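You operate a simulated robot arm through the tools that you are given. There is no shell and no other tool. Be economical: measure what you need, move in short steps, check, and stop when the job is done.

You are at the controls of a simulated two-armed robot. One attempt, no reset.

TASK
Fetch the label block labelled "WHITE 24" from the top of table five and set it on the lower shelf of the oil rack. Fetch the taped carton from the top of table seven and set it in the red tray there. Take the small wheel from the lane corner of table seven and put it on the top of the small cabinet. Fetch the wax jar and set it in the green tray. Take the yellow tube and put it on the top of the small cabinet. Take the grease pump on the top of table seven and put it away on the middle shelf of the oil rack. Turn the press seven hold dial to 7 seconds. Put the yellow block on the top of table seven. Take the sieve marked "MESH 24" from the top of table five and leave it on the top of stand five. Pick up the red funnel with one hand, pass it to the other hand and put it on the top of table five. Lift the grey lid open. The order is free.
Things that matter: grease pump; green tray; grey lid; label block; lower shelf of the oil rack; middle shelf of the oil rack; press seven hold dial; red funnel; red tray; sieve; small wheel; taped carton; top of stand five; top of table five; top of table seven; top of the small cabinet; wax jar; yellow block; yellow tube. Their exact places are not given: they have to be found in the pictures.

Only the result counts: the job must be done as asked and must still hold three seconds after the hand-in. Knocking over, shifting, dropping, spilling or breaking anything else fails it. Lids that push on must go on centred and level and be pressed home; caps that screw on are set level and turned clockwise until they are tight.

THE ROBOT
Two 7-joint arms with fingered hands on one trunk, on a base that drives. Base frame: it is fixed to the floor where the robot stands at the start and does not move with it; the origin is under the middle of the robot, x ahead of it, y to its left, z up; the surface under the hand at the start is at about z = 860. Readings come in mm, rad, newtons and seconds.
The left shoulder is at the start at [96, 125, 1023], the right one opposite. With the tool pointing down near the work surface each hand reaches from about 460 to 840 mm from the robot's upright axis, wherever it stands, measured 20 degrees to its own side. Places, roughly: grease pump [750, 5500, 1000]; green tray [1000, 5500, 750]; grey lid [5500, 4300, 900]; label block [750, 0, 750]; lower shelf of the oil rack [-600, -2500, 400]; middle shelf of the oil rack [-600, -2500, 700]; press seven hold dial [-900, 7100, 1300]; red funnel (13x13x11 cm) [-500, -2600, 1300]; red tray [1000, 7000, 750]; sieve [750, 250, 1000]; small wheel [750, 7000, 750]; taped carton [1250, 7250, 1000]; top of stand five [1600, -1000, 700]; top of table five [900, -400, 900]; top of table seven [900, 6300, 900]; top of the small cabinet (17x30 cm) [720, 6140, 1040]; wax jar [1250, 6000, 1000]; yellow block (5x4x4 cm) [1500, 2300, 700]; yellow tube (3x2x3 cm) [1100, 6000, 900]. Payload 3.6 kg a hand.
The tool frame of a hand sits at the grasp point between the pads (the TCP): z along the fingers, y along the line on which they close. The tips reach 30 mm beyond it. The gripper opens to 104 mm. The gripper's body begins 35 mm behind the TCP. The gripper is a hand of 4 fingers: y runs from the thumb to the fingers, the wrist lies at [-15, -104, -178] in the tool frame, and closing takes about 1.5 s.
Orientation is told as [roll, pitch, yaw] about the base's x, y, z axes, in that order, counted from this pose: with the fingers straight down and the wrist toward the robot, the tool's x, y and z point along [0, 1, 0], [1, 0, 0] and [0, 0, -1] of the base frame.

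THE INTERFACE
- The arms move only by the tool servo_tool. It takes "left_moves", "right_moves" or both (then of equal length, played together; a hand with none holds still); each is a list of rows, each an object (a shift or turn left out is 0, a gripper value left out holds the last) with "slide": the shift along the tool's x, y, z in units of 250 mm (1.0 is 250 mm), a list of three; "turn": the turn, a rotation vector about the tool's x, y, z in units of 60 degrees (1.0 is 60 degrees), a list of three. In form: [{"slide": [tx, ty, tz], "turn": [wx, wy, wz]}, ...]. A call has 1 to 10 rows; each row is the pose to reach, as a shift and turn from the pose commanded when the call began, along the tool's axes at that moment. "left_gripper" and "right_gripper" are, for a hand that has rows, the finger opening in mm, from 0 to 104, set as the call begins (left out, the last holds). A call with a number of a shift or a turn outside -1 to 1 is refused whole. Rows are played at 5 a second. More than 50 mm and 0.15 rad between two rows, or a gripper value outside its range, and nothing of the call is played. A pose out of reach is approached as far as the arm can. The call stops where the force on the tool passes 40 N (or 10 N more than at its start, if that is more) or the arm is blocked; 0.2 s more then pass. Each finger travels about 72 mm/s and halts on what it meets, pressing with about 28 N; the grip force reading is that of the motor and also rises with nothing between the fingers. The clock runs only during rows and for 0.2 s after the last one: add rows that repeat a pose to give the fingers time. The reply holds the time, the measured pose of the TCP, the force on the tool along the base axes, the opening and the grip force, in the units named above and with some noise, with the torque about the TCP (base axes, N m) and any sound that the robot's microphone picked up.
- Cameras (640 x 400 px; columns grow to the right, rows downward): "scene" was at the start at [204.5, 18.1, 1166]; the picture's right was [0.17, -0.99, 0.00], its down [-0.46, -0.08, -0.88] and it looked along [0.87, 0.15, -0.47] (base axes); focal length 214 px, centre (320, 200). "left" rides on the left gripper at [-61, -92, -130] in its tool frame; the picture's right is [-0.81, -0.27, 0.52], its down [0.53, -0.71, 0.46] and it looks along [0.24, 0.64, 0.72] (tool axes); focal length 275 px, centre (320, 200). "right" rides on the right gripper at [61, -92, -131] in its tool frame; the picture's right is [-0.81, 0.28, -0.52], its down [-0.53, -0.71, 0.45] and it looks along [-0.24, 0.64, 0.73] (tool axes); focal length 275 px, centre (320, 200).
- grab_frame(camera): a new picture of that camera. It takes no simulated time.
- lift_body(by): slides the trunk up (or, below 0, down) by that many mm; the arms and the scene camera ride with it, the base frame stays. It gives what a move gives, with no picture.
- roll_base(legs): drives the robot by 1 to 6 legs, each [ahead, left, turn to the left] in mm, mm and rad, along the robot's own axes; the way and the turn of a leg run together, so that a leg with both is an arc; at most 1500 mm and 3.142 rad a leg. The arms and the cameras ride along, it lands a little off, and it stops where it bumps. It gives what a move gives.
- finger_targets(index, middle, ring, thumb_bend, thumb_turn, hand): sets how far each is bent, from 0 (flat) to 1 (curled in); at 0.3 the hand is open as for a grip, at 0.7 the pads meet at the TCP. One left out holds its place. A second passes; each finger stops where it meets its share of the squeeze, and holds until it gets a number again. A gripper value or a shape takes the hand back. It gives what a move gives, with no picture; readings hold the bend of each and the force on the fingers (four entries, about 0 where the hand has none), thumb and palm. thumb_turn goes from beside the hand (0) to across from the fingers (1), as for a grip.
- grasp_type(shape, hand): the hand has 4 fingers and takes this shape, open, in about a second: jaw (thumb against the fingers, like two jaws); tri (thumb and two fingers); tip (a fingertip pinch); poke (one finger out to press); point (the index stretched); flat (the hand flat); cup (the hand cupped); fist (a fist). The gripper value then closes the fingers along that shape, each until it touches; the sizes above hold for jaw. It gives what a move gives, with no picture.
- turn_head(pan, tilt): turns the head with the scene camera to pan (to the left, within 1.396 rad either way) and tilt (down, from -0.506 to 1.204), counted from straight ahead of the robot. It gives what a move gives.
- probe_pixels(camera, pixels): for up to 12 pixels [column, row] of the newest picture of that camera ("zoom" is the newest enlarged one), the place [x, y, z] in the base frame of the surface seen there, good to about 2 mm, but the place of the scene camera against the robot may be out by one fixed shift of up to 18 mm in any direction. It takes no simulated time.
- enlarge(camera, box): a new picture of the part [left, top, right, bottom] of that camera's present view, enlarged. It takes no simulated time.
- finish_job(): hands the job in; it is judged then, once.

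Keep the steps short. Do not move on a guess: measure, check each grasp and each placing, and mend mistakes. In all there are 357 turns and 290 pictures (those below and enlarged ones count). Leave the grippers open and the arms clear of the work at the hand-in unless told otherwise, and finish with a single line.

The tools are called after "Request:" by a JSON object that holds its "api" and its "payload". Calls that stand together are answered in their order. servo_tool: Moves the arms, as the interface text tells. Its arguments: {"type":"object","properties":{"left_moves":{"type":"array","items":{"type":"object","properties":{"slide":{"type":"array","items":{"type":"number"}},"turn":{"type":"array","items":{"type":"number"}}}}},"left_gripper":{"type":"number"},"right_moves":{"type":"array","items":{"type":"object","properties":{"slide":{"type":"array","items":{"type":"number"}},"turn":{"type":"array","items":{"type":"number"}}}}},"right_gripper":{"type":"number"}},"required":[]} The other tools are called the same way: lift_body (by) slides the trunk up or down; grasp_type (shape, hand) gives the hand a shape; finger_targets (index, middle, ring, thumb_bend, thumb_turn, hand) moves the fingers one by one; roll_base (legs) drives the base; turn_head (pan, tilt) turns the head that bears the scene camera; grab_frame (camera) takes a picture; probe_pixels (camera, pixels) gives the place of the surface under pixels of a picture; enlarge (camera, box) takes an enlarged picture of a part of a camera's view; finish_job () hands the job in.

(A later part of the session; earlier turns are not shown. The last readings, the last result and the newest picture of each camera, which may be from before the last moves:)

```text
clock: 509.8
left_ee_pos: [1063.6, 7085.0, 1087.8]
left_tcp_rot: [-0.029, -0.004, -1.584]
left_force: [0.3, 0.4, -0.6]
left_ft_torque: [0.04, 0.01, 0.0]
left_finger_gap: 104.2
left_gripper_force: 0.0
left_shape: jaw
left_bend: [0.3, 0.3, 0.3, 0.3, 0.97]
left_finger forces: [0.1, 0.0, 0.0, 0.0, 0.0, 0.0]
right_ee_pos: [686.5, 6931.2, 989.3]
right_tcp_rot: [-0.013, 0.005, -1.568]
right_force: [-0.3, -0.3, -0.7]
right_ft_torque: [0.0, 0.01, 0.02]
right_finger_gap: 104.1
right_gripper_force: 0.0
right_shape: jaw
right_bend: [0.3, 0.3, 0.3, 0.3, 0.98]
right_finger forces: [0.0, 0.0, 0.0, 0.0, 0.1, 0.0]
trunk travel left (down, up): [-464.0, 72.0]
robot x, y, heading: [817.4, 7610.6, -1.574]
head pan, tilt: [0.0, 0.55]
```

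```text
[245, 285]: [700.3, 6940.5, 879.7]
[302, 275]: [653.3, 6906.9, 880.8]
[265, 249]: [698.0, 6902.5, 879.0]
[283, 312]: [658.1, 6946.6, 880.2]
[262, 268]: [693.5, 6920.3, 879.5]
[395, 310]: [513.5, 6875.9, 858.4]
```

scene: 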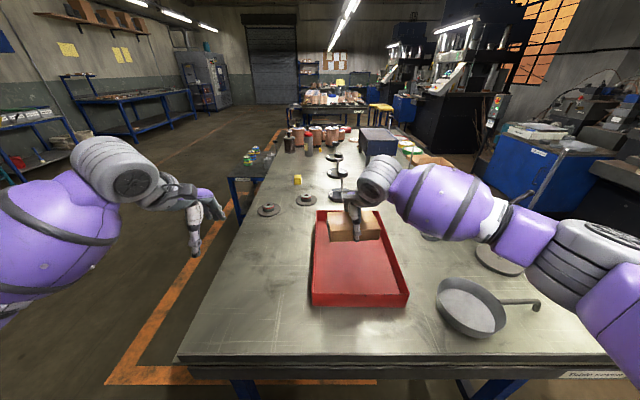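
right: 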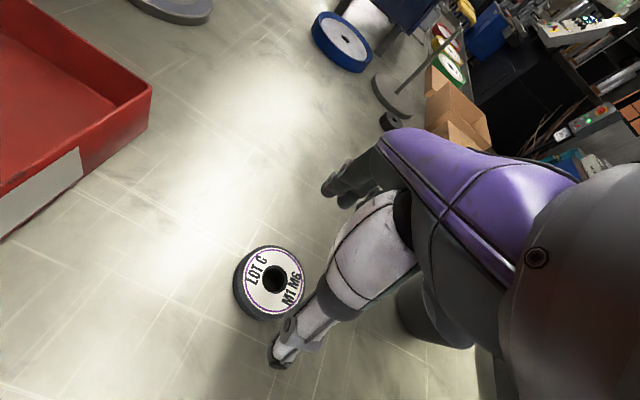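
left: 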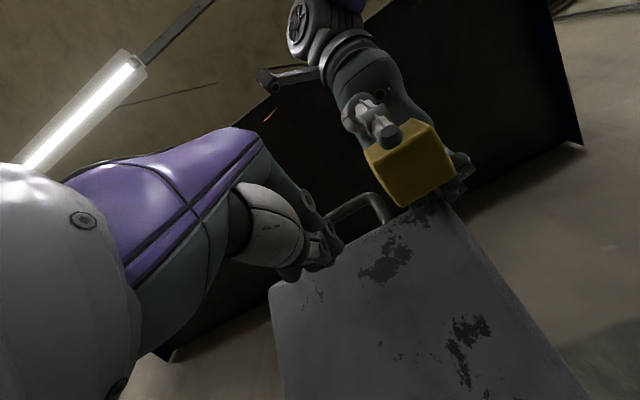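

Request:
{"api": "servo_tool", "payload": {"right_moves": [{"slide": [-0.034, 0.028, 0.1]}, {"slide": [-0.034, 0.028, 0.25]}, {"slide": [-0.034, 0.028, 0.37]}, {"slide": [-0.034, 0.028, 0.39]}, {"slide": [-0.034, 0.028, 0.39]}]}}

Request:
{"api": "servo_tool", "payload": {"right_moves": [{"slide": [0, 0, 0]}, {"slide": [0, 0, 0]}, {"slide": [0, 0, 0]}, {"slide": [0, 0, 0]}, {"slide": [0, 0, 0]}, {"slide": [0, 0, 0]}, {"slide": [0, 0, 0]}], "right_gripper": 20}}

Request:
{"api": "servo_tool", "payload": {"right_moves": [{"slide": [0, 0, -0.1]}, {"slide": [0, 0, -0.28]}, {"slide": [0, 0, -0.46]}, {"slide": [0, 0, -0.64]}, {"slide": [0, 0, -0.82]}, {"slide": [0, 0, -1.0]}]}}

Request:
{"api": "grab_frame", "payload": {"camera": "right"}}

```text
clock: 511.0
left_ee_pos: [1062.3, 7085.7, 1088.7]
left_tcp_rot: [-0.027, -0.005, -1.586]
left_force: [0.0, -0.2, -0.2]
left_ft_torque: [0.0, 0.04, -0.02]
left_finger_gap: 104.0
left_gripper_force: 0.0
left_shape: jaw
left_bend: [0.3, 0.3, 0.3, 0.3, 0.97]
left_finger forces: [0.0, 0.0, 0.0, 0.1, 0.1, 0.0]
right_ee_pos: [675.8, 6925.7, 892.6]
right_tcp_rot: [-0.014, 0.005, -1.568]
right_force: [0.5, 0.2, 0.8]
right_ft_torque: [-0.01, -0.01, 0.02]
right_finger_gap: 104.2
right_gripper_force: 0.0
right_shape: jaw
right_bend: [0.3, 0.3, 0.3, 0.3, 0.98]
right_finger forces: [0.0, 0.0, 0.0, 0.0, 0.1, 0.1]
trunk travel left (down, up): [-464.0, 72.0]
robot x, y, heading: [817.9, 7610.9, -1.569]
head pan, tilt: [0.0, 0.55]
```

```text
clock: 512.6
left_ee_pos: [1063.8, 7085.7, 1086.6]
left_tcp_rot: [-0.026, -0.001, -1.585]
left_force: [-0.1, 0.5, 0.9]
left_ft_torque: [-0.01, -0.01, 0.03]
left_finger_gap: 104.1
left_gripper_force: 0.0
left_shape: jaw
left_bend: [0.3, 0.3, 0.3, 0.3, 0.97]
left_finger forces: [0.1, 0.0, 0.0, 0.0, 0.0, 0.1]
right_ee_pos: [675.9, 6926.5, 892.8]
right_tcp_rot: [-0.015, 0.007, -1.565]
right_force: [0.0, 0.5, 0.5]
right_ft_torque: [-0.02, -0.02, 0.02]
right_finger_gap: 60.0
right_gripper_force: 28.1
right_shape: jaw
right_bend: [0.28, 0.42, 0.43, 0.66, 1.0]
right_finger forces: [15.8, 8.3, 0.0, 0.0, 24.2, 0.1]
trunk travel left (down, up): [-464.0, 72.0]
robot x, y, heading: [819.2, 7611.5, -1.57]
head pan, tilt: [0.0, 0.55]
```

```text
clock: 514.0
left_ee_pos: [1063.2, 7085.4, 1089.6]
left_tcp_rot: [-0.028, -0.002, -1.585]
left_force: [0.0, -0.1, 0.5]
left_ft_torque: [0.0, 0.0, -0.01]
left_finger_gap: 103.9
left_gripper_force: 0.1
left_shape: jaw
left_bend: [0.3, 0.3, 0.3, 0.3, 0.97]
left_finger forces: [0.0, 0.0, 0.0, 0.0, 0.1, 0.0]
right_ee_pos: [679.3, 6921.0, 1143.9]
right_tcp_rot: [-0.015, 0.005, -1.567]
right_force: [0.5, 0.4, -1.2]
right_ft_torque: [-0.02, -0.02, 0.04]
right_finger_gap: 59.6
right_gripper_force: 28.1
right_shape: jaw
right_bend: [0.73, 0.42, 0.43, 0.66, 1.0]
right_finger forces: [15.8, 8.3, 0.0, 0.0, 24.2, 0.0]
trunk travel left (down, up): [-464.0, 72.0]
robot x, y, heading: [817.6, 7608.9, -1.568]
head pan, tilt: [0.0, 0.55]
```

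```text
91 pictures are left
```

right: 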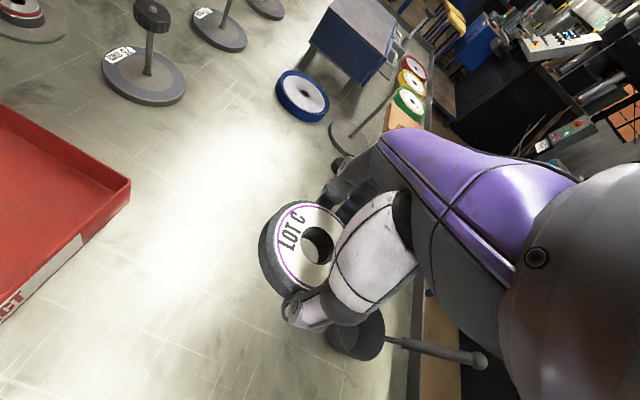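

Wheel gripped (60 mm). Retract the right arm, then drive around by the lane (west) side of table seven.

Request:
{"api": "servo_tool", "payload": {"right_moves": [{"slide": [0, -0.15, 0]}, {"slide": [0, -0.3, 0]}, {"slide": [-0.05, -0.45, 0]}, {"slide": [-0.1, -0.6, 0]}, {"slide": [-0.15, -0.75, 0]}]}}

Request:
{"api": "roll_base", "payload": {"legs": [[0, -900, 0]]}}

Request:
{"api": "grab_frame", "payload": {"camera": "scene"}}

```text
clock: 515.2
left_ee_pos: [1063.5, 7084.4, 1089.4]
left_tcp_rot: [-0.026, -0.005, -1.585]
left_force: [-0.3, 0.1, -0.3]
left_ft_torque: [0.02, -0.03, 0.01]
left_finger_gap: 104.0
left_gripper_force: 0.1
left_shape: jaw
left_bend: [0.3, 0.3, 0.3, 0.3, 0.97]
left_finger forces: [0.0, 0.0, 0.1, 0.0, 0.1, 0.0]
right_ee_pos: [641.5, 7111.6, 1145.0]
right_tcp_rot: [-0.013, 0.003, -1.568]
right_force: [-0.2, -0.1, -2.2]
right_ft_torque: [0.0, -0.01, 0.02]
right_finger_gap: 59.7
right_gripper_force: 28.1
right_shape: jaw
right_bend: [0.73, 0.42, 0.43, 0.67, 1.0]
right_finger forces: [16.0, 8.5, 0.1, 0.0, 24.2, 0.0]
trunk travel left (down, up): [-464.0, 72.0]
robot x, y, heading: [818.3, 7615.2, -1.571]
head pan, tilt: [0.0, 0.55]
```

```text
clock: 523.4
left_ee_pos: [173.0, 7085.2, 1088.8]
left_tcp_rot: [-0.025, -0.001, -1.581]
left_force: [-0.4, 0.8, 0.1]
left_ft_torque: [0.0, -0.01, -0.01]
left_finger_gap: 103.8
left_gripper_force: 0.0
left_shape: jaw
left_bend: [0.3, 0.3, 0.3, 0.3, 0.97]
left_finger forces: [0.1, 0.0, 0.0, 0.1, 0.0, 0.0]
right_ee_pos: [-250.9, 7109.0, 1144.3]
right_tcp_rot: [-0.014, 0.005, -1.564]
right_force: [-1.1, -1.5, -1.5]
right_ft_torque: [0.01, 0.04, 0.02]
right_finger_gap: 59.7
right_gripper_force: 28.4
right_shape: jaw
right_bend: [0.73, 0.42, 0.43, 0.67, 1.0]
right_finger forces: [15.6, 9.1, 0.1, 0.0, 24.5, 0.0]
trunk travel left (down, up): [-464.0, 72.0]
robot x, y, heading: [-77.2, 7605.2, -1.572]
head pan, tilt: [0.0, 0.55]
```

```text
90 pictures are left
```

scene: 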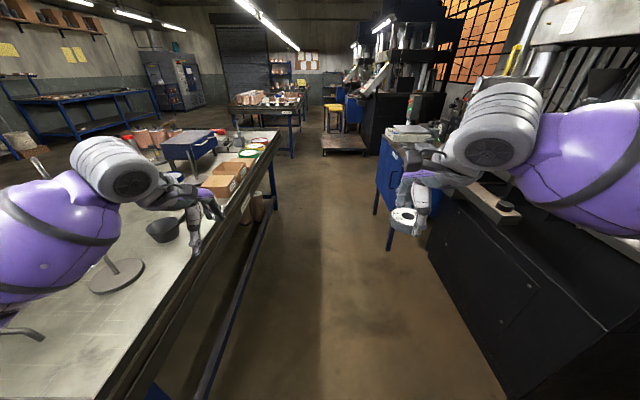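

Lane is clear ahead. Drive to beside the cabinet and turn to face the table.

Request:
{"api": "roll_base", "payload": {"legs": [[1250, -40, 0], [0, 0, 1.57]]}}

Request:
{"api": "grab_frame", "payload": {"camera": "scene"}}

```text
clock: 533.5
left_ee_pos: [403.0, 6565.0, 1087.1]
left_tcp_rot: [-0.026, 0.0, -0.066]
left_force: [-0.3, -0.1, 0.4]
left_ft_torque: [-0.03, 0.0, 0.02]
left_finger_gap: 103.9
left_gripper_force: 0.0
left_shape: jaw
left_bend: [0.3, 0.3, 0.3, 0.3, 0.97]
left_finger forces: [0.0, 0.0, 0.1, 0.0, 0.0, 0.1]
right_ee_pos: [355.1, 6144.7, 1144.6]
right_tcp_rot: [-0.015, 0.006, -0.048]
right_force: [1.0, -0.3, -1.0]
right_ft_torque: [-0.02, -0.02, -0.05]
right_finger_gap: 59.1
right_gripper_force: 27.4
right_shape: jaw
right_bend: [0.73, 0.42, 0.43, 0.67, 1.0]
right_finger forces: [15.3, 8.7, 0.0, 0.1, 24.0, 0.0]
trunk travel left (down, up): [-464.0, 72.0]
robot x, y, heading: [-132.7, 6346.7, -0.052]
head pan, tilt: [0.0, 0.55]
```

```text
89 pictures are left
```

scene: 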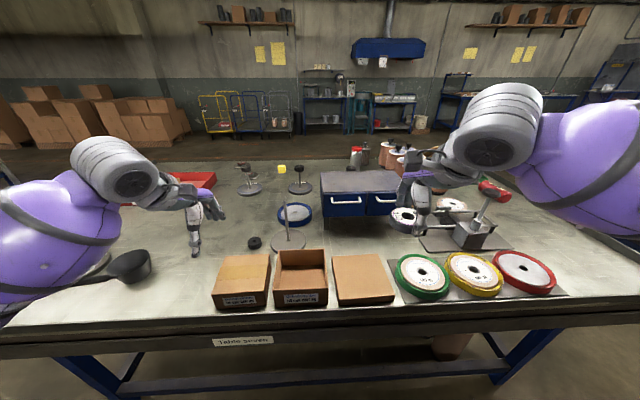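

Request:
{"api": "enlarge", "payload": {"camera": "scene", "box": [260, 130, 540, 310]}}

Request:
{"api": "probe_pixels", "payload": {"camera": "scene", "pixels": [[365, 181], [325, 174], [330, 188], [395, 174], [362, 173], [350, 240], [520, 310], [100, 330]]}}

```text
2.22 times, centred on (400, 220) of scene
```

zoom: 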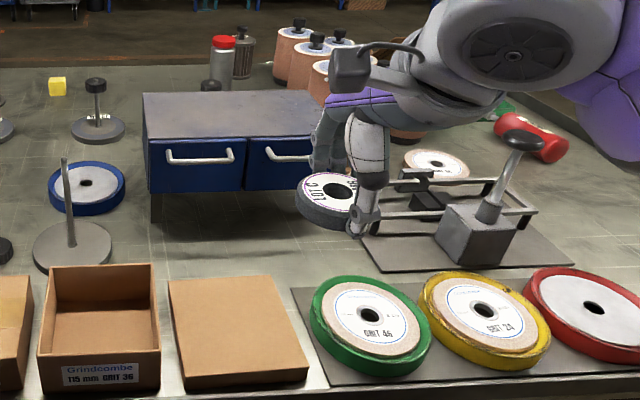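

```text
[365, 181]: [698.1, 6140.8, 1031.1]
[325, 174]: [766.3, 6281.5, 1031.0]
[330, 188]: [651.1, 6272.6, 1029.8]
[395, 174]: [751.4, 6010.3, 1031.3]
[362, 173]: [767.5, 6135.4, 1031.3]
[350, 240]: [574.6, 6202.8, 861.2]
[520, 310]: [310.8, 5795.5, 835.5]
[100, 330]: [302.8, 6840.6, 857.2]
```

Cabinet top: x 642–800, y 6000–6285, z≈1031, empty. Move closer and carry the wheel over it.

Request:
{"api": "roll_base", "payload": {"legs": [[150, 0, 0.05]]}}

Request:
{"api": "servo_tool", "payload": {"right_moves": [{"slide": [0.02, 0.16, -0.04]}, {"slide": [0.06, 0.32, -0.04]}, {"slide": [0.1, 0.48, -0.04]}, {"slide": [0.14, 0.64, -0.04]}, {"slide": [0.18, 0.8, -0.04]}, {"slide": [0.18, 0.8, -0.04]}]}}

Request:
{"api": "grab_frame", "payload": {"camera": "right"}}

```text
clock: 534.9
left_ee_pos: [542.8, 6586.9, 1087.5]
left_tcp_rot: [-0.027, -0.001, -0.018]
left_force: [0.1, -0.8, 0.5]
left_ft_torque: [-0.03, -0.01, 0.0]
left_finger_gap: 103.9
left_gripper_force: 0.1
left_shape: jaw
left_bend: [0.3, 0.3, 0.3, 0.3, 0.97]
left_finger forces: [0.1, 0.0, 0.1, 0.1, 0.0, 0.1]
right_ee_pos: [516.5, 6165.3, 1144.3]
right_tcp_rot: [-0.014, 0.006, -0.001]
right_force: [1.1, 0.8, -1.1]
right_ft_torque: [0.02, -0.01, 0.02]
right_finger_gap: 59.5
right_gripper_force: 28.2
right_shape: jaw
right_bend: [0.73, 0.42, 0.43, 0.67, 1.0]
right_finger forces: [15.5, 8.9, 0.0, 0.0, 24.1, 0.0]
trunk travel left (down, up): [-464.0, 72.0]
robot x, y, heading: [17.5, 6344.1, -0.008]
head pan, tilt: [0.0, 0.55]
```

```text
clock: 536.3
left_ee_pos: [543.1, 6586.5, 1088.6]
left_tcp_rot: [-0.028, -0.005, -0.016]
left_force: [0.5, 0.6, -0.2]
left_ft_torque: [0.03, 0.0, 0.07]
left_finger_gap: 104.1
left_gripper_force: 0.1
left_shape: jaw
left_bend: [0.3, 0.3, 0.3, 0.3, 0.97]
left_finger forces: [0.0, 0.0, 0.0, 0.1, 0.0, 0.0]
right_ee_pos: [716.0, 6209.6, 1152.4]
right_tcp_rot: [-0.014, 0.002, 0.001]
right_force: [-0.3, 0.1, -1.1]
right_ft_torque: [0.01, 0.0, -0.03]
right_finger_gap: 59.4
right_gripper_force: 27.3
right_shape: jaw
right_bend: [0.73, 0.42, 0.43, 0.67, 1.0]
right_finger forces: [15.6, 8.8, 0.0, 0.0, 24.2, 0.1]
trunk travel left (down, up): [-464.0, 72.0]
robot x, y, heading: [16.4, 6342.7, -0.004]
head pan, tilt: [0.0, 0.55]
```

```text
87 pictures are left
```

right: 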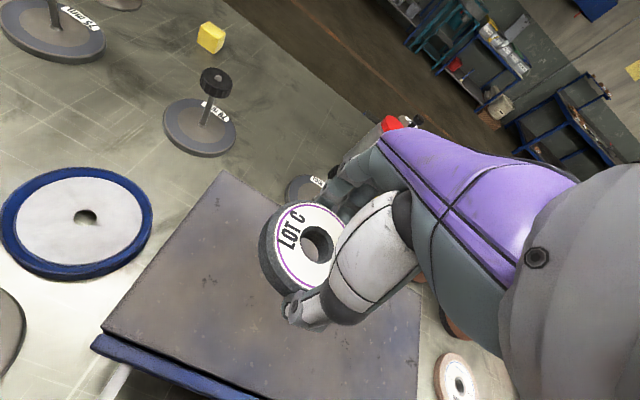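

Over the cabinet. Lower onto its top.

Request:
{"api": "probe_pixels", "payload": {"camera": "right", "pixels": [[200, 260], [300, 350], [225, 180], [110, 330], [400, 370]]}}

Request:
{"api": "servo_tool", "payload": {"right_moves": [{"slide": [-0.03, 0.02, 0.15]}, {"slide": [-0.03, 0.02, 0.28]}, {"slide": [-0.03, 0.02, 0.33]}, {"slide": [-0.03, 0.02, 0.35]}, {"slide": [-0.03, 0.02, 0.35]}]}}

```text
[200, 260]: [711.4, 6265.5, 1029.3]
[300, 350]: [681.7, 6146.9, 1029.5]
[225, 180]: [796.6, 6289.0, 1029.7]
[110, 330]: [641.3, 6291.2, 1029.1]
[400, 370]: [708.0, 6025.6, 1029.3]
```

```text
clock: 537.5
left_ee_pos: [542.3, 6587.1, 1088.0]
left_tcp_rot: [-0.028, -0.002, -0.017]
left_force: [-0.1, 0.9, 0.6]
left_ft_torque: [-0.02, 0.01, -0.02]
left_finger_gap: 103.9
left_gripper_force: 0.0
left_shape: jaw
left_bend: [0.3, 0.3, 0.3, 0.3, 0.97]
left_finger forces: [0.1, 0.0, 0.0, 0.1, 0.1, 0.1]
right_ee_pos: [721.2, 6203.1, 1062.7]
right_tcp_rot: [-0.016, 0.005, 0.0]
right_force: [0.4, 0.2, -1.1]
right_ft_torque: [0.04, 0.02, 0.01]
right_finger_gap: 59.1
right_gripper_force: 27.9
right_shape: jaw
right_bend: [0.73, 0.42, 0.43, 0.67, 1.0]
right_finger forces: [15.7, 8.7, 0.0, 0.0, 24.0, 0.0]
trunk travel left (down, up): [-464.0, 72.0]
robot x, y, heading: [18.8, 6343.5, -0.0]
head pan, tilt: [0.0, 0.55]
```

Request:
{"api": "servo_tool", "payload": {"right_moves": [{"slide": [0, 0, 0.008]}, {"slide": [0, 0, 0.008]}]}}

Request:
{"api": "servo_tool", "payload": {"right_moves": [{"slide": [0, 0, 0]}, {"slide": [0, 0, 0]}, {"slide": [0, 0, 0]}, {"slide": [0, 0, 0]}, {"slide": [0, 0, -0.02]}, {"slide": [0, 0, -0.18]}, {"slide": [0, 0, -0.36]}, {"slide": [0, -0.1, -0.5]}, {"slide": [0, -0.25, -0.5]}], "right_gripper": 104}}

Request:
{"api": "grab_frame", "payload": {"camera": "right"}}

```text
clock: 538.1
left_ee_pos: [542.9, 6587.0, 1088.3]
left_tcp_rot: [-0.026, 0.0, -0.017]
left_force: [0.3, -0.2, 0.1]
left_ft_torque: [0.0, 0.04, 0.01]
left_finger_gap: 103.9
left_gripper_force: 0.0
left_shape: jaw
left_bend: [0.3, 0.3, 0.3, 0.3, 0.97]
left_finger forces: [0.0, 0.0, 0.0, 0.0, 0.0, 0.0]
right_ee_pos: [720.1, 6203.2, 1062.4]
right_tcp_rot: [-0.016, 0.004, 0.0]
right_force: [0.1, 0.2, -1.1]
right_ft_torque: [0.0, -0.01, 0.0]
right_finger_gap: 59.4
right_gripper_force: 28.2
right_shape: jaw
right_bend: [0.73, 0.42, 0.43, 0.67, 1.0]
right_finger forces: [15.7, 8.8, 0.1, 0.0, 24.1, 0.0]
trunk travel left (down, up): [-464.0, 72.0]
robot x, y, heading: [18.2, 6339.8, -0.005]
head pan, tilt: [0.0, 0.55]
```

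```text
clock: 540.1
left_ee_pos: [543.3, 6585.9, 1088.3]
left_tcp_rot: [-0.027, -0.003, -0.019]
left_force: [-0.8, 1.2, -0.5]
left_ft_torque: [0.02, 0.01, -0.02]
left_finger_gap: 104.0
left_gripper_force: 0.1
left_shape: jaw
left_bend: [0.3, 0.3, 0.3, 0.3, 0.97]
left_finger forces: [0.0, 0.0, 0.0, 0.0, 0.1, 0.0]
right_ee_pos: [657.4, 6203.4, 1190.3]
right_tcp_rot: [-0.014, 0.004, 0.0]
right_force: [0.3, -0.9, -0.6]
right_ft_torque: [-0.03, 0.02, -0.01]
right_finger_gap: 103.5
right_gripper_force: 0.0
right_shape: jaw
right_bend: [0.3, 0.3, 0.3, 0.3, 0.98]
right_finger forces: [0.0, 0.0, 0.0, 0.0, 0.1, 0.0]
trunk travel left (down, up): [-464.0, 72.0]
robot x, y, heading: [19.2, 6344.2, -0.004]
head pan, tilt: [0.0, 0.55]
```

```text
86 pictures are left
```

right: 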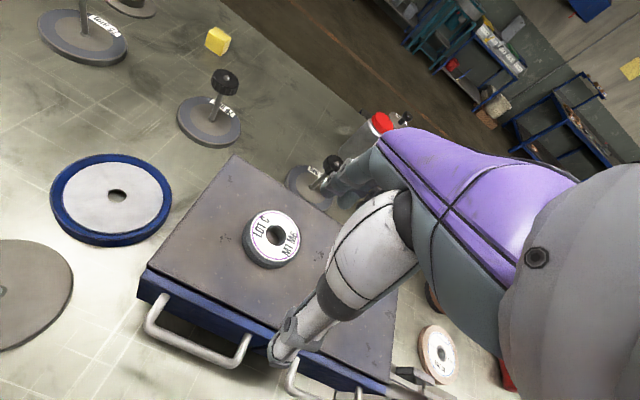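

The wheel is on the cabinet. Next the hold dial: retract, turn around and go to press seven's panel.

Request:
{"api": "servo_tool", "payload": {"right_moves": [{"slide": [-0.05, -0.15, 0]}, {"slide": [-0.1, -0.3, 0]}, {"slide": [-0.15, -0.45, 0]}, {"slide": [-0.2, -0.6, 0]}, {"slide": [-0.2, -0.68, 0]}]}}

Request:
{"api": "roll_base", "payload": {"legs": [[-40, 0, 0], [0, 0, 1.57], [0, 0, 1.57], [0, -700, 0]]}}

Request:
{"api": "turn_head", "payload": {"pan": 0, "tilt": 0.2}}

Request:
{"api": "grab_frame", "payload": {"camera": "scene"}}

```text
clock: 541.3
left_ee_pos: [542.6, 6586.9, 1087.6]
left_tcp_rot: [-0.028, -0.002, -0.018]
left_force: [0.0, 0.2, -0.4]
left_ft_torque: [0.0, -0.01, 0.01]
left_finger_gap: 104.1
left_gripper_force: 0.1
left_shape: jaw
left_bend: [0.3, 0.3, 0.3, 0.3, 0.97]
left_finger forces: [0.0, 0.0, 0.0, 0.0, 0.0, 0.0]
right_ee_pos: [487.2, 6154.6, 1189.4]
right_tcp_rot: [-0.014, 0.006, 0.0]
right_force: [0.2, -0.4, -0.1]
right_ft_torque: [0.01, -0.02, 0.04]
right_finger_gap: 103.8
right_gripper_force: 0.0
right_shape: jaw
right_bend: [0.3, 0.3, 0.3, 0.3, 0.98]
right_finger forces: [0.0, 0.1, 0.1, 0.1, 0.1, 0.0]
trunk travel left (down, up): [-464.0, 72.0]
robot x, y, heading: [15.8, 6343.6, -0.004]
head pan, tilt: [0.0, 0.55]
```

```text
clock: 556.0
left_ee_pos: [-549.1, 6800.0, 1088.6]
left_tcp_rot: [-0.027, -0.003, 3.128]
left_force: [1.4, 0.3, 0.1]
left_ft_torque: [0.01, 0.02, -0.03]
left_finger_gap: 104.2
left_gripper_force: 0.0
left_shape: jaw
left_bend: [0.3, 0.3, 0.3, 0.3, 0.97]
left_finger forces: [0.0, 0.0, 0.0, 0.0, 0.0, 0.1]
right_ee_pos: [-495.8, 7233.2, 1190.3]
right_tcp_rot: [-0.013, 0.006, -3.138]
right_force: [-0.3, -0.4, -0.1]
right_ft_torque: [0.0, 0.02, -0.04]
right_finger_gap: 103.8
right_gripper_force: 0.0
right_shape: jaw
right_bend: [0.3, 0.3, 0.3, 0.3, 0.98]
right_finger forces: [0.0, 0.1, 0.1, 0.0, 0.0, 0.1]
trunk travel left (down, up): [-464.0, 72.0]
robot x, y, heading: [-21.4, 7047.2, 3.141]
head pan, tilt: [0.0, 0.55]
```

```text
clock: 556.9
left_ee_pos: [-549.0, 6798.8, 1088.1]
left_tcp_rot: [-0.026, -0.003, 3.127]
left_force: [0.2, -0.8, -0.2]
left_ft_torque: [0.02, -0.01, 0.03]
left_finger_gap: 104.1
left_gripper_force: 0.2
left_shape: jaw
left_bend: [0.3, 0.3, 0.3, 0.3, 0.97]
left_finger forces: [0.0, 0.0, 0.1, 0.0, 0.0, 0.0]
right_ee_pos: [-495.6, 7233.8, 1189.5]
right_tcp_rot: [-0.014, 0.006, -3.138]
right_force: [0.1, -0.2, 0.1]
right_ft_torque: [0.03, 0.0, 0.0]
right_finger_gap: 103.7
right_gripper_force: 0.1
right_shape: jaw
right_bend: [0.3, 0.3, 0.3, 0.3, 0.98]
right_finger forces: [0.0, 0.1, 0.0, 0.0, 0.1, 0.0]
trunk travel left (down, up): [-464.0, 72.0]
robot x, y, heading: [-25.2, 7044.0, 3.141]
head pan, tilt: [0.0, 0.201]
```

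```text
85 pictures are left
```

scene: 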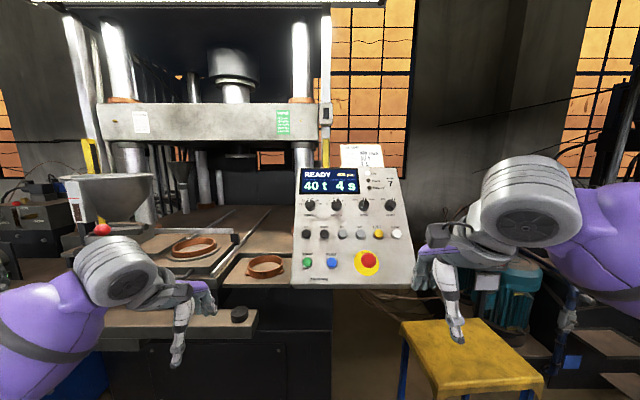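

The panel shows "40 t 4 s" and four dials. Enlarge it.

Request:
{"api": "enlarge", "payload": {"camera": "scene", "box": [290, 140, 418, 290]}}

Request:
{"api": "probe_pixels", "payload": {"camera": "scene", "pixels": [[310, 205], [336, 205], [363, 205], [390, 205], [300, 280], [408, 280], [300, 175], [395, 175], [350, 220]]}}

```text
2.67 times, centred on (354, 215) of scene
```

zoom: 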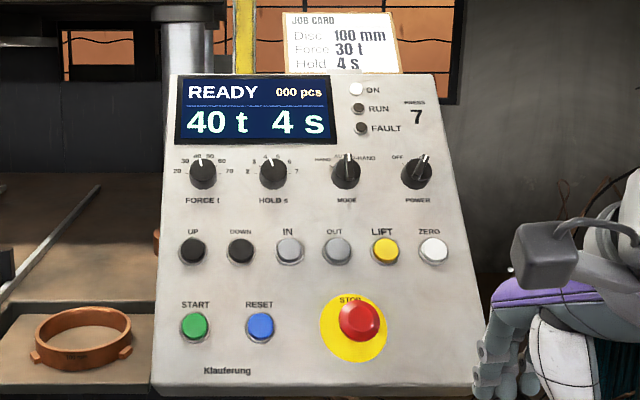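

```text
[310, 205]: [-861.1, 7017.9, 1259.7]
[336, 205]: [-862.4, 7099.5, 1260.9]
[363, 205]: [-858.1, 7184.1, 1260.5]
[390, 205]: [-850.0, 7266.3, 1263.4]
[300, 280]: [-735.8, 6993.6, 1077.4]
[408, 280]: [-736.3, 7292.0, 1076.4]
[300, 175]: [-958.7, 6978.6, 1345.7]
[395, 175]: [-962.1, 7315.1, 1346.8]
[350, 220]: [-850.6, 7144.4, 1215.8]
```

Request:
{"api": "enlarge", "payload": {"camera": "scene", "box": [318, 190, 358, 220]}}

Request:
{"api": "probe_pixels", "payload": {"camera": "zoom", "pixels": [[310, 250], [310, 130], [310, 320], [250, 230], [380, 230], [450, 250], [170, 250], [310, 380]]}}

```text
13.33 times, centred on (338, 205) of scene
```

zoom: 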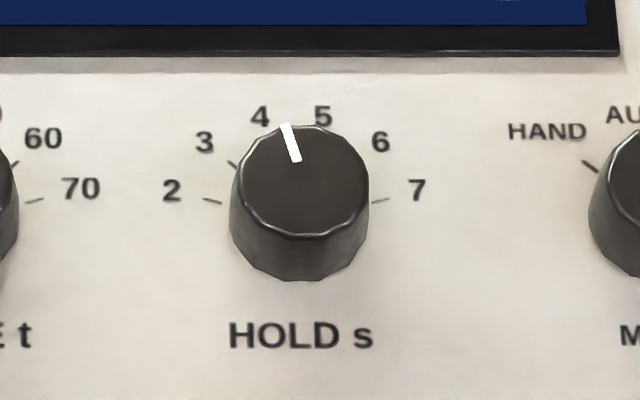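

```text
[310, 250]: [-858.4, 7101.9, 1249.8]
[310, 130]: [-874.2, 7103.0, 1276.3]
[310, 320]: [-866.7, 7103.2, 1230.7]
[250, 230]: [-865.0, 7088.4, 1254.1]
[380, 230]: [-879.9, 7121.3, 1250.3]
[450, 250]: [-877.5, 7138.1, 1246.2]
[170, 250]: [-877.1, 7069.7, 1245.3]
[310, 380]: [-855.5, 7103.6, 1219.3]
```

The HOLD dial reads 4; 7 is about 96° clockwise. Panel normal ≈ (0.77,0,0.64). Check the stool and bench near my path, then place the right hand in front of the dial.

Request:
{"api": "probe_pixels", "payload": {"camera": "scene", "pixels": [[405, 335], [540, 375], [440, 390], [470, 330], [180, 330], [250, 325], [125, 320]]}}

```text
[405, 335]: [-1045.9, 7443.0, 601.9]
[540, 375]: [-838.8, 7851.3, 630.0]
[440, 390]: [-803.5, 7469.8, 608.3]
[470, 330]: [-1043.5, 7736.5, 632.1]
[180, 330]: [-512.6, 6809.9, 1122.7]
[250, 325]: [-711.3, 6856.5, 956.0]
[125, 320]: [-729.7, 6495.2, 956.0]
```

Request:
{"api": "servo_tool", "payload": {"left_moves": [{"slide": [0, -0.1, -0.05]}, {"slide": [0.05, -0.2, -0.1]}, {"slide": [0.1, -0.3, -0.15]}, {"slide": [0.15, -0.4, -0.2]}, {"slide": [0.2, -0.5, -0.25]}, {"slide": [0.2, -0.5, -0.25]}, {"slide": [0.2, -0.5, -0.25]}, {"slide": [0.2, -0.5, -0.25]}], "right_moves": [{"slide": [0, 0, -0.1], "turn": [-0.12, 0, 0]}, {"slide": [0, 0, -0.2], "turn": [-0.24, 0, 0]}, {"slide": [0, 0, -0.3], "turn": [-0.36, 0, 0]}, {"slide": [0, 0, -0.4], "turn": [-0.48, 0, 0]}, {"slide": [0, 0, -0.5], "turn": [-0.6, 0, 0]}, {"slide": [0, 0, -0.55], "turn": [-0.72, 0, 0]}, {"slide": [0, 0, -0.55], "turn": [-0.84, 0, 0]}, {"slide": [0, 0, -0.55], "turn": [-0.84, 0, 0]}]}}

Request:
{"api": "roll_base", "payload": {"legs": [[170, 80, 0]]}}

Request:
{"api": "grab_frame", "payload": {"camera": "right"}}

```text
clock: 558.7
left_ee_pos: [-424.2, 6746.3, 1149.8]
left_tcp_rot: [-0.025, -0.002, 3.128]
left_force: [0.0, -1.2, 0.5]
left_ft_torque: [0.0, 0.04, -0.02]
left_finger_gap: 104.0
left_gripper_force: 0.0
left_shape: jaw
left_bend: [0.3, 0.3, 0.3, 0.3, 0.97]
left_finger forces: [0.1, 0.0, 0.0, 0.0, 0.0, 0.1]
right_ee_pos: [-496.2, 7230.2, 1327.1]
right_tcp_rot: [-0.023, -0.877, -3.122]
right_force: [0.1, 0.1, 0.7]
right_ft_torque: [0.01, 0.03, 0.0]
right_finger_gap: 103.6
right_gripper_force: 0.1
right_shape: jaw
right_bend: [0.3, 0.3, 0.3, 0.3, 0.98]
right_finger forces: [0.0, 0.0, 0.0, 0.0, 0.0, 0.0]
trunk travel left (down, up): [-464.0, 72.0]
robot x, y, heading: [-20.9, 7044.3, 3.143]
head pan, tilt: [0.0, 0.201]
```

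```text
clock: 560.2
left_ee_pos: [-597.8, 6668.0, 1149.4]
left_tcp_rot: [-0.026, -0.003, 3.124]
left_force: [-0.2, 0.0, -0.2]
left_ft_torque: [-0.02, -0.02, 0.0]
left_finger_gap: 103.8
left_gripper_force: 0.1
left_shape: jaw
left_bend: [0.3, 0.3, 0.3, 0.3, 0.97]
left_finger forces: [0.0, 0.0, 0.0, 0.0, 0.0, 0.0]
right_ee_pos: [-666.3, 7152.4, 1327.7]
right_tcp_rot: [-0.023, -0.875, -3.125]
right_force: [0.0, 0.6, -0.3]
right_ft_torque: [0.01, 0.04, 0.01]
right_finger_gap: 103.7
right_gripper_force: 0.1
right_shape: jaw
right_bend: [0.3, 0.3, 0.3, 0.3, 0.98]
right_finger forces: [0.0, 0.1, 0.0, 0.0, 0.0, 0.0]
trunk travel left (down, up): [-464.0, 72.0]
robot x, y, heading: [-193.3, 6964.1, 3.137]
head pan, tilt: [0.0, 0.201]
```

```text
82 pictures are left
```

right: 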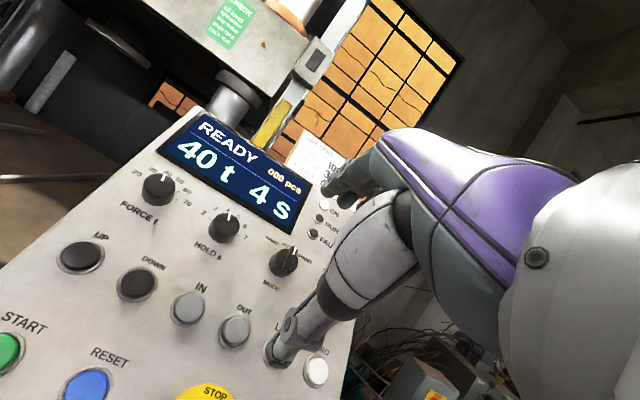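

Request:
{"api": "enlarge", "payload": {"camera": "right", "box": [190, 195, 260, 265]}}

Request:
{"api": "probe_pixels", "payload": {"camera": "right", "pixels": [[223, 225], [212, 230], [236, 226], [225, 240], [226, 214], [200, 262], [255, 240], [190, 215], [240, 200], [285, 290]]}}

```text
5.71 times, centred on (225, 230) of right
```

zoom: 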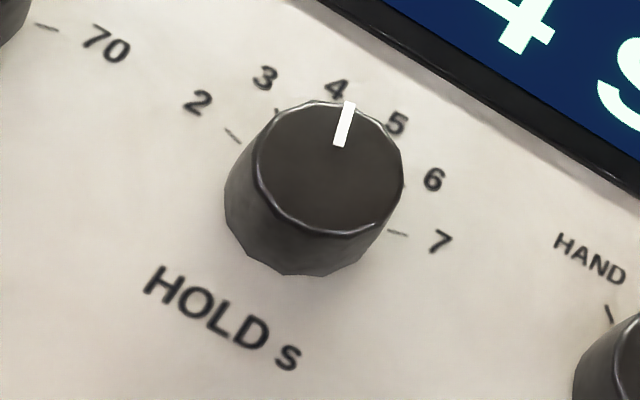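

```text
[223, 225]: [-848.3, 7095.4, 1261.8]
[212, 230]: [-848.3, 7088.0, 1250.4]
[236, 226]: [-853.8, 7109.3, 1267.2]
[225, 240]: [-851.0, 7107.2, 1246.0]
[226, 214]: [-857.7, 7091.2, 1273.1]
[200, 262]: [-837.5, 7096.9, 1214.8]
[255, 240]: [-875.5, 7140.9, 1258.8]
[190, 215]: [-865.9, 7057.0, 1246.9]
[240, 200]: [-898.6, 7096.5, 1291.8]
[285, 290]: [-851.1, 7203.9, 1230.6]
```

Knob axis found: face centre (−849.5,7098.5,1263), normal (0.783,0,0.622). Pre-shape the right hand narrow, and go to a point 70 mm off, pre-turned −20°.

Request:
{"api": "finger_targets", "payload": {"hand": "right", "index": 0.45, "middle": 0.45, "ring": 0.45, "thumb_bend": 0.5}}

Request:
{"api": "servo_tool", "payload": {"right_moves": [{"slide": [0.05, 0.06, 0.1], "turn": [-0.006, 0, -0.08]}, {"slide": [0.1, 0.13, 0.2], "turn": [-0.012, 0, -0.16]}, {"slide": [0.16, 0.2, 0.3], "turn": [-0.018, 0, -0.25]}, {"slide": [0.216, 0.263, 0.398], "turn": [-0.023, 0, -0.333]}, {"slide": [0.216, 0.263, 0.398], "turn": [-0.023, 0, -0.333]}]}}

Request:
{"api": "grab_frame", "payload": {"camera": "right"}}

```text
clock: 561.2
left_ee_pos: [-597.1, 6667.2, 1149.1]
left_tcp_rot: [-0.026, -0.001, 3.124]
left_force: [0.3, 0.0, 0.3]
left_ft_torque: [0.0, 0.01, 0.0]
left_finger_gap: 104.0
left_gripper_force: 0.0
left_shape: jaw
left_bend: [0.3, 0.3, 0.3, 0.3, 0.97]
left_finger forces: [0.0, 0.0, 0.1, 0.0, 0.0, 0.1]
right_ee_pos: [-665.9, 7152.9, 1327.2]
right_tcp_rot: [-0.022, -0.874, -3.124]
right_force: [-0.4, 0.0, -0.2]
right_ft_torque: [0.02, 0.01, -0.02]
right_finger_gap: 59.3
right_gripper_force: 0.2
right_shape: fingers
right_bend: [0.45, 0.45, 0.45, 0.5, 0.98]
right_finger forces: [0.0, 0.0, 0.0, 0.0, 0.1, 0.1]
trunk travel left (down, up): [-464.0, 72.0]
robot x, y, heading: [-197.9, 6968.1, 3.136]
head pan, tilt: [0.0, 0.201]
```

```text
clock: 562.4
left_ee_pos: [-597.3, 6667.3, 1148.8]
left_tcp_rot: [-0.026, -0.004, 3.126]
left_force: [-0.1, 0.3, -0.1]
left_ft_torque: [-0.03, -0.02, -0.03]
left_finger_gap: 103.9
left_gripper_force: 0.1
left_shape: jaw
left_bend: [0.3, 0.3, 0.3, 0.3, 0.97]
left_finger forces: [0.0, 0.0, 0.0, 0.0, 0.1, 0.0]
right_ee_pos: [-783.9, 7100.6, 1313.0]
right_tcp_rot: [-0.423, -0.821, -2.595]
right_force: [-0.6, 0.4, -0.7]
right_ft_torque: [0.01, 0.03, 0.02]
right_finger_gap: 59.2
right_gripper_force: 0.1
right_shape: fingers
right_bend: [0.45, 0.45, 0.45, 0.5, 0.98]
right_finger forces: [0.0, 0.0, 0.1, 0.1, 0.0, 0.0]
trunk travel left (down, up): [-464.0, 72.0]
robot x, y, heading: [-194.5, 6960.2, 3.136]
head pan, tilt: [0.0, 0.201]
```

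```text
80 pictures are left
```

right: 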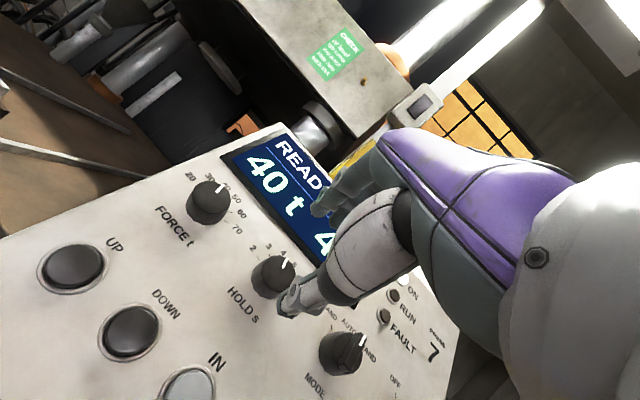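

Aligned: the knob lies on the hand's axis. Advance 70 mm and close on the knob.

Request:
{"api": "servo_tool", "payload": {"right_moves": [{"slide": [0, 0, 0.12]}, {"slide": [0, 0, 0.22]}, {"slide": [0, 0, 0.275]}, {"slide": [0, 0, 0.275]}]}}

Request:
{"api": "finger_targets", "payload": {"hand": "right", "index": 0.75, "middle": 0.75, "ring": 0.75, "thumb_bend": 0.75}}

Request:
{"api": "grab_frame", "payload": {"camera": "right"}}

```text
clock: 563.4
left_ee_pos: [-596.9, 6667.4, 1149.7]
left_tcp_rot: [-0.025, -0.001, 3.124]
left_force: [-0.2, 0.4, -0.6]
left_ft_torque: [-0.01, -0.01, 0.01]
left_finger_gap: 104.2
left_gripper_force: 0.1
left_shape: jaw
left_bend: [0.3, 0.3, 0.3, 0.3, 0.97]
left_finger forces: [0.0, 0.0, 0.0, 0.1, 0.0, 0.1]
right_ee_pos: [-839.4, 7099.1, 1270.8]
right_tcp_rot: [-0.42, -0.821, -2.599]
right_force: [-0.3, 0.8, -0.6]
right_ft_torque: [0.01, 0.02, 0.03]
right_finger_gap: 59.0
right_gripper_force: 0.0
right_shape: fingers
right_bend: [0.45, 0.45, 0.45, 0.5, 0.98]
right_finger forces: [0.1, 0.0, 0.0, 0.0, 0.0, 0.1]
trunk travel left (down, up): [-464.0, 72.0]
robot x, y, heading: [-198.0, 6970.0, 3.137]
head pan, tilt: [0.0, 0.201]
```

```text
clock: 564.4
left_ee_pos: [-597.8, 6668.5, 1149.2]
left_tcp_rot: [-0.026, -0.001, 3.123]
left_force: [0.4, 0.4, -0.5]
left_ft_torque: [-0.05, 0.0, 0.01]
left_finger_gap: 104.3
left_gripper_force: 0.1
left_shape: jaw
left_bend: [0.3, 0.3, 0.3, 0.3, 0.97]
left_finger forces: [0.0, 0.0, 0.0, 0.1, 0.0, 0.0]
right_ee_pos: [-839.0, 7099.3, 1270.6]
right_tcp_rot: [-0.422, -0.823, -2.6]
right_force: [-8.3, 0.2, 6.3]
right_ft_torque: [-0.01, 0.23, 0.0]
right_finger_gap: 24.6
right_gripper_force: 15.6
right_shape: fingers
right_bend: [0.59, 0.62, 0.75, 0.64, 0.96]
right_finger forces: [9.7, 10.6, 0.0, 0.0, 11.3, 0.1]
trunk travel left (down, up): [-464.0, 72.0]
robot x, y, heading: [-199.0, 6962.4, 3.135]
head pan, tilt: [0.0, 0.201]
```

```text
79 pictures are left
```

right: 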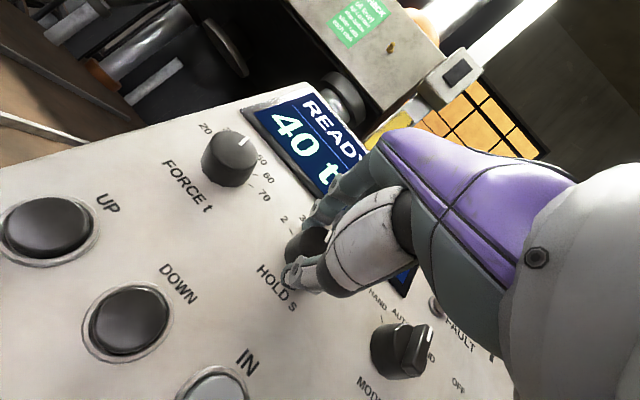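

Gripped on index, middle and thumb. Turn clockwise 48°.

Request:
{"api": "servo_tool", "payload": {"right_moves": [{"turn": [0, 0, 0.115]}, {"turn": [0, 0, 0.23]}, {"turn": [0, 0, 0.345]}, {"turn": [0, 0, 0.46]}, {"turn": [0, 0, 0.575]}, {"turn": [0, 0, 0.69]}, {"turn": [0, 0, 0.8]}, {"turn": [0, 0, 0.8]}]}}

Request:
{"api": "enlarge", "payload": {"camera": "scene", "box": [200, 100, 440, 320]}}

```text
clock: 565.4
left_ee_pos: [-598.3, 6667.4, 1149.1]
left_tcp_rot: [-0.031, -0.003, 3.12]
left_force: [0.8, -0.3, 0.1]
left_ft_torque: [0.04, 0.02, 0.01]
left_finger_gap: 103.9
left_gripper_force: 0.1
left_shape: jaw
left_bend: [0.3, 0.3, 0.3, 0.3, 0.97]
left_finger forces: [0.0, 0.1, 0.0, 0.0, 0.1, 0.0]
right_ee_pos: [-836.6, 7085.2, 1292.4]
right_tcp_rot: [0.204, -0.893, 3.024]
right_force: [-1.7, -1.1, 0.7]
right_ft_torque: [0.03, 0.03, -0.07]
right_finger_gap: 0.4
right_gripper_force: 0.9
right_shape: fingers
right_bend: [0.69, 0.72, 0.75, 0.74, 1.0]
right_finger forces: [0.0, 1.8, 0.0, 0.0, 0.0, 0.1]
right hand out of reach, approached as far as the arm can: row 2, 3
trunk travel left (down, up): [-464.0, 72.0]
robot x, y, heading: [-192.7, 6966.7, 3.134]
head pan, tilt: [0.0, 0.201]
stopped in row 4 (right hand): the force on the tool passed its limit at 92 N (the readings are from after the stop); the commanded pose is now the measured one
```

```text
1.82 times, centred on (320, 210) of scene
```

zoom: 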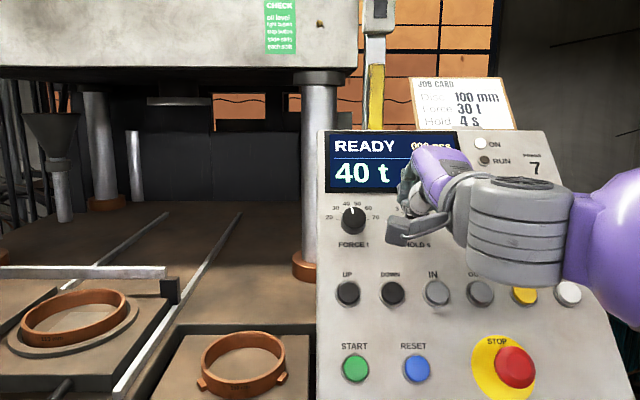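

The arm reached a limit mid-turn and slipped off. Back off 60 mm and look at the dial.

Request:
{"api": "servo_tool", "payload": {"right_moves": [{"slide": [0, 0, -0.12]}, {"slide": [0, 0, -0.3]}, {"slide": [0, 0, -0.45]}, {"slide": [0, 0, -0.45]}]}}

Request:
{"api": "grab_frame", "payload": {"camera": "right"}}

```text
clock: 566.4
left_ee_pos: [-598.6, 6670.9, 1148.7]
left_tcp_rot: [-0.028, -0.001, 3.119]
left_force: [-0.3, 0.5, 0.4]
left_ft_torque: [0.01, 0.03, -0.01]
left_finger_gap: 104.1
left_gripper_force: 0.0
left_shape: jaw
left_bend: [0.3, 0.3, 0.3, 0.3, 0.97]
left_finger forces: [0.0, 0.0, 0.1, 0.1, 0.1, 0.0]
right_ee_pos: [-751.7, 7104.7, 1359.8]
right_tcp_rot: [0.209, -0.89, 3.017]
right_force: [0.6, -0.1, 0.1]
right_ft_torque: [0.01, 0.02, 0.01]
right_finger_gap: 0.0
right_gripper_force: 0.0
right_shape: fingers
right_bend: [0.69, 0.72, 0.75, 0.74, 1.0]
right_finger forces: [0.0, 0.0, 0.0, 0.0, 0.0, 0.1]
trunk travel left (down, up): [-464.0, 72.0]
robot x, y, heading: [-195.3, 6963.3, 3.133]
head pan, tilt: [0.0, 0.201]
```

```text
77 pictures are left
```

right: 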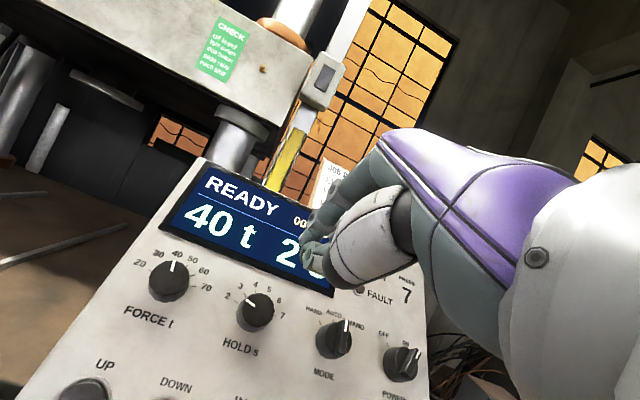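

The dial slipped to 2. I'll come closer for better reach: base 110 mm forward, 60 mm left; then test the rotation range in free space before gripping.

Request:
{"api": "roll_base", "payload": {"legs": [[110, 60, 0.008]]}}

Request:
{"api": "finger_targets", "payload": {"hand": "right", "index": 0.45, "middle": 0.45, "ring": 0.45, "thumb_bend": 0.5}}

Request:
{"api": "servo_tool", "payload": {"right_moves": [{"slide": [-0.1, 0, -0.1], "turn": [0, 0, -0.1]}, {"slide": [-0.2, 0, -0.2], "turn": [0, 0, -0.2]}, {"slide": [-0.25, 0, -0.25], "turn": [0, 0, -0.3]}, {"slide": [-0.25, 0, -0.25], "turn": [0, 0, -0.42]}, {"slide": [-0.25, 0, -0.25], "turn": [0, 0, -0.54]}, {"slide": [-0.25, 0, -0.25], "turn": [0, 0, -0.66]}, {"slide": [-0.25, 0, -0.25], "turn": [0, 0, -0.66]}]}}

```text
clock: 567.6
left_ee_pos: [-705.1, 6607.6, 1149.5]
left_tcp_rot: [-0.026, -0.001, 3.132]
left_force: [-0.5, -0.3, 0.1]
left_ft_torque: [-0.02, -0.04, 0.0]
left_finger_gap: 104.1
left_gripper_force: 0.1
left_shape: jaw
left_bend: [0.3, 0.3, 0.3, 0.3, 0.97]
left_finger forces: [0.0, 0.1, 0.0, 0.1, 0.0, 0.0]
right_ee_pos: [-861.8, 7040.7, 1360.6]
right_tcp_rot: [0.211, -0.89, 3.026]
right_force: [0.0, -0.4, 1.0]
right_ft_torque: [0.01, 0.01, -0.01]
right_finger_gap: 0.0
right_gripper_force: 0.0
right_shape: fingers
right_bend: [0.69, 0.72, 0.75, 0.74, 1.0]
right_finger forces: [0.0, 0.0, 0.0, 0.0, 0.1, 0.1]
trunk travel left (down, up): [-464.0, 72.0]
robot x, y, heading: [-307.4, 6909.5, -3.145]
head pan, tilt: [0.0, 0.201]
```

```text
clock: 568.6
left_ee_pos: [-704.7, 6607.6, 1150.2]
left_tcp_rot: [-0.026, -0.003, 3.13]
left_force: [0.8, 0.3, -0.3]
left_ft_torque: [-0.03, 0.0, -0.02]
left_finger_gap: 104.2
left_gripper_force: 0.1
left_shape: jaw
left_bend: [0.3, 0.3, 0.3, 0.3, 0.97]
left_finger forces: [0.1, 0.0, 0.0, 0.0, 0.0, 0.0]
right_ee_pos: [-861.9, 7039.9, 1360.7]
right_tcp_rot: [0.212, -0.89, 3.025]
right_force: [-0.4, -0.1, 1.3]
right_ft_torque: [-0.01, 0.04, 0.01]
right_finger_gap: 57.8
right_gripper_force: 0.1
right_shape: fingers
right_bend: [0.45, 0.45, 0.45, 0.5, 0.98]
right_finger forces: [0.0, 0.1, 0.0, 0.1, 0.1, 0.1]
trunk travel left (down, up): [-464.0, 72.0]
robot x, y, heading: [-303.7, 6903.1, -3.144]
head pan, tilt: [0.0, 0.201]
```

```text
clock: 570.2
left_ee_pos: [-705.4, 6609.0, 1149.2]
left_tcp_rot: [-0.026, -0.004, 3.129]
left_force: [0.2, -0.3, 0.4]
left_ft_torque: [-0.02, 0.0, 0.01]
left_finger_gap: 104.0
left_gripper_force: 0.0
left_shape: jaw
left_bend: [0.3, 0.3, 0.3, 0.3, 0.97]
left_finger forces: [0.0, 0.0, 0.0, 0.1, 0.0, 0.0]
right_ee_pos: [-815.8, 7110.2, 1391.1]
right_tcp_rot: [-0.57, -0.754, -2.232]
right_force: [0.7, 0.5, 0.4]
right_ft_torque: [-0.01, -0.01, 0.02]
right_finger_gap: 58.1
right_gripper_force: 0.0
right_shape: fingers
right_bend: [0.45, 0.45, 0.45, 0.5, 0.98]
right_finger forces: [0.0, 0.0, 0.0, 0.0, 0.0, 0.1]
trunk travel left (down, up): [-464.0, 72.0]
robot x, y, heading: [-304.6, 6907.2, -3.135]
head pan, tilt: [0.0, 0.201]
```

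Correct the hand's tilt and go to the pre-approach point; then test a +55° turn in free space and come back.

Request:
{"api": "servo_tool", "payload": {"right_moves": [{"slide": [0.07, -0.08, 0.03], "turn": [0.024, -0.031, 0]}, {"slide": [0.14, -0.16, 0.06], "turn": [0.048, -0.062, 0]}, {"slide": [0.213, -0.239, 0.098], "turn": [0.072, -0.094, 0]}, {"slide": [0.213, -0.239, 0.098], "turn": [0.072, -0.094, 0]}]}}

Request:
{"api": "servo_tool", "payload": {"right_moves": [{"turn": [0, 0, 0.13]}, {"turn": [0, 0, 0.26]}, {"turn": [0, 0, 0.39]}, {"turn": [0, 0, 0.52]}, {"turn": [0, 0, 0.65]}, {"turn": [0, 0, 0.78]}, {"turn": [0, 0, 0.9]}, {"turn": [0, 0, 1.0]}, {"turn": [0, 0, 1.0]}]}}

Request:
{"api": "grab_frame", "payload": {"camera": "right"}}

```text
clock: 571.2
left_ee_pos: [-705.7, 6608.3, 1148.8]
left_tcp_rot: [-0.025, -0.002, 3.128]
left_force: [-0.4, 0.4, 0.7]
left_ft_torque: [0.03, 0.04, 0.04]
left_finger_gap: 103.8
left_gripper_force: 0.0
left_shape: jaw
left_bend: [0.3, 0.3, 0.3, 0.3, 0.97]
left_finger forces: [0.0, 0.0, 0.0, 0.1, 0.0, 0.0]
right_ee_pos: [-785.1, 7097.3, 1314.1]
right_tcp_rot: [-0.632, -0.69, -2.292]
right_force: [0.4, 0.1, 0.6]
right_ft_torque: [-0.03, 0.01, -0.01]
right_finger_gap: 58.1
right_gripper_force: 0.1
right_shape: fingers
right_bend: [0.45, 0.45, 0.45, 0.5, 0.98]
right_finger forces: [0.0, 0.1, 0.1, 0.1, 0.1, 0.0]
trunk travel left (down, up): [-464.0, 72.0]
robot x, y, heading: [-302.2, 6908.7, -3.14]
head pan, tilt: [0.0, 0.201]
```

```text
clock: 573.2
left_ee_pos: [-705.8, 6609.4, 1148.9]
left_tcp_rot: [-0.026, -0.003, 3.13]
left_force: [-0.8, -0.8, -0.2]
left_ft_torque: [0.02, -0.01, -0.01]
left_finger_gap: 104.3
left_gripper_force: 0.1
left_shape: jaw
left_bend: [0.3, 0.3, 0.3, 0.3, 0.97]
left_finger forces: [0.1, 0.1, 0.1, 0.0, 0.0, 0.0]
right_ee_pos: [-785.2, 7098.8, 1313.9]
right_tcp_rot: [0.48, -0.792, 2.506]
right_force: [1.4, 1.2, 0.3]
right_ft_torque: [0.03, 0.03, -0.01]
right_finger_gap: 58.3
right_gripper_force: 0.2
right_shape: fingers
right_bend: [0.45, 0.45, 0.45, 0.5, 0.98]
right_finger forces: [0.0, 0.1, 0.1, 0.1, 0.0, 0.0]
trunk travel left (down, up): [-464.0, 72.0]
robot x, y, heading: [-304.7, 6907.5, -3.139]
head pan, tilt: [0.0, 0.201]
```

```text
76 pictures are left
```

right: 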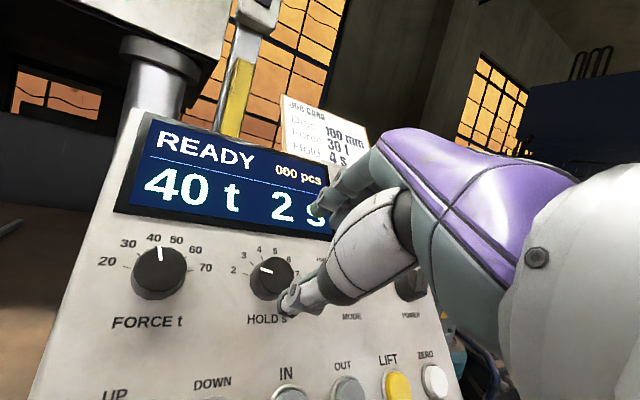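

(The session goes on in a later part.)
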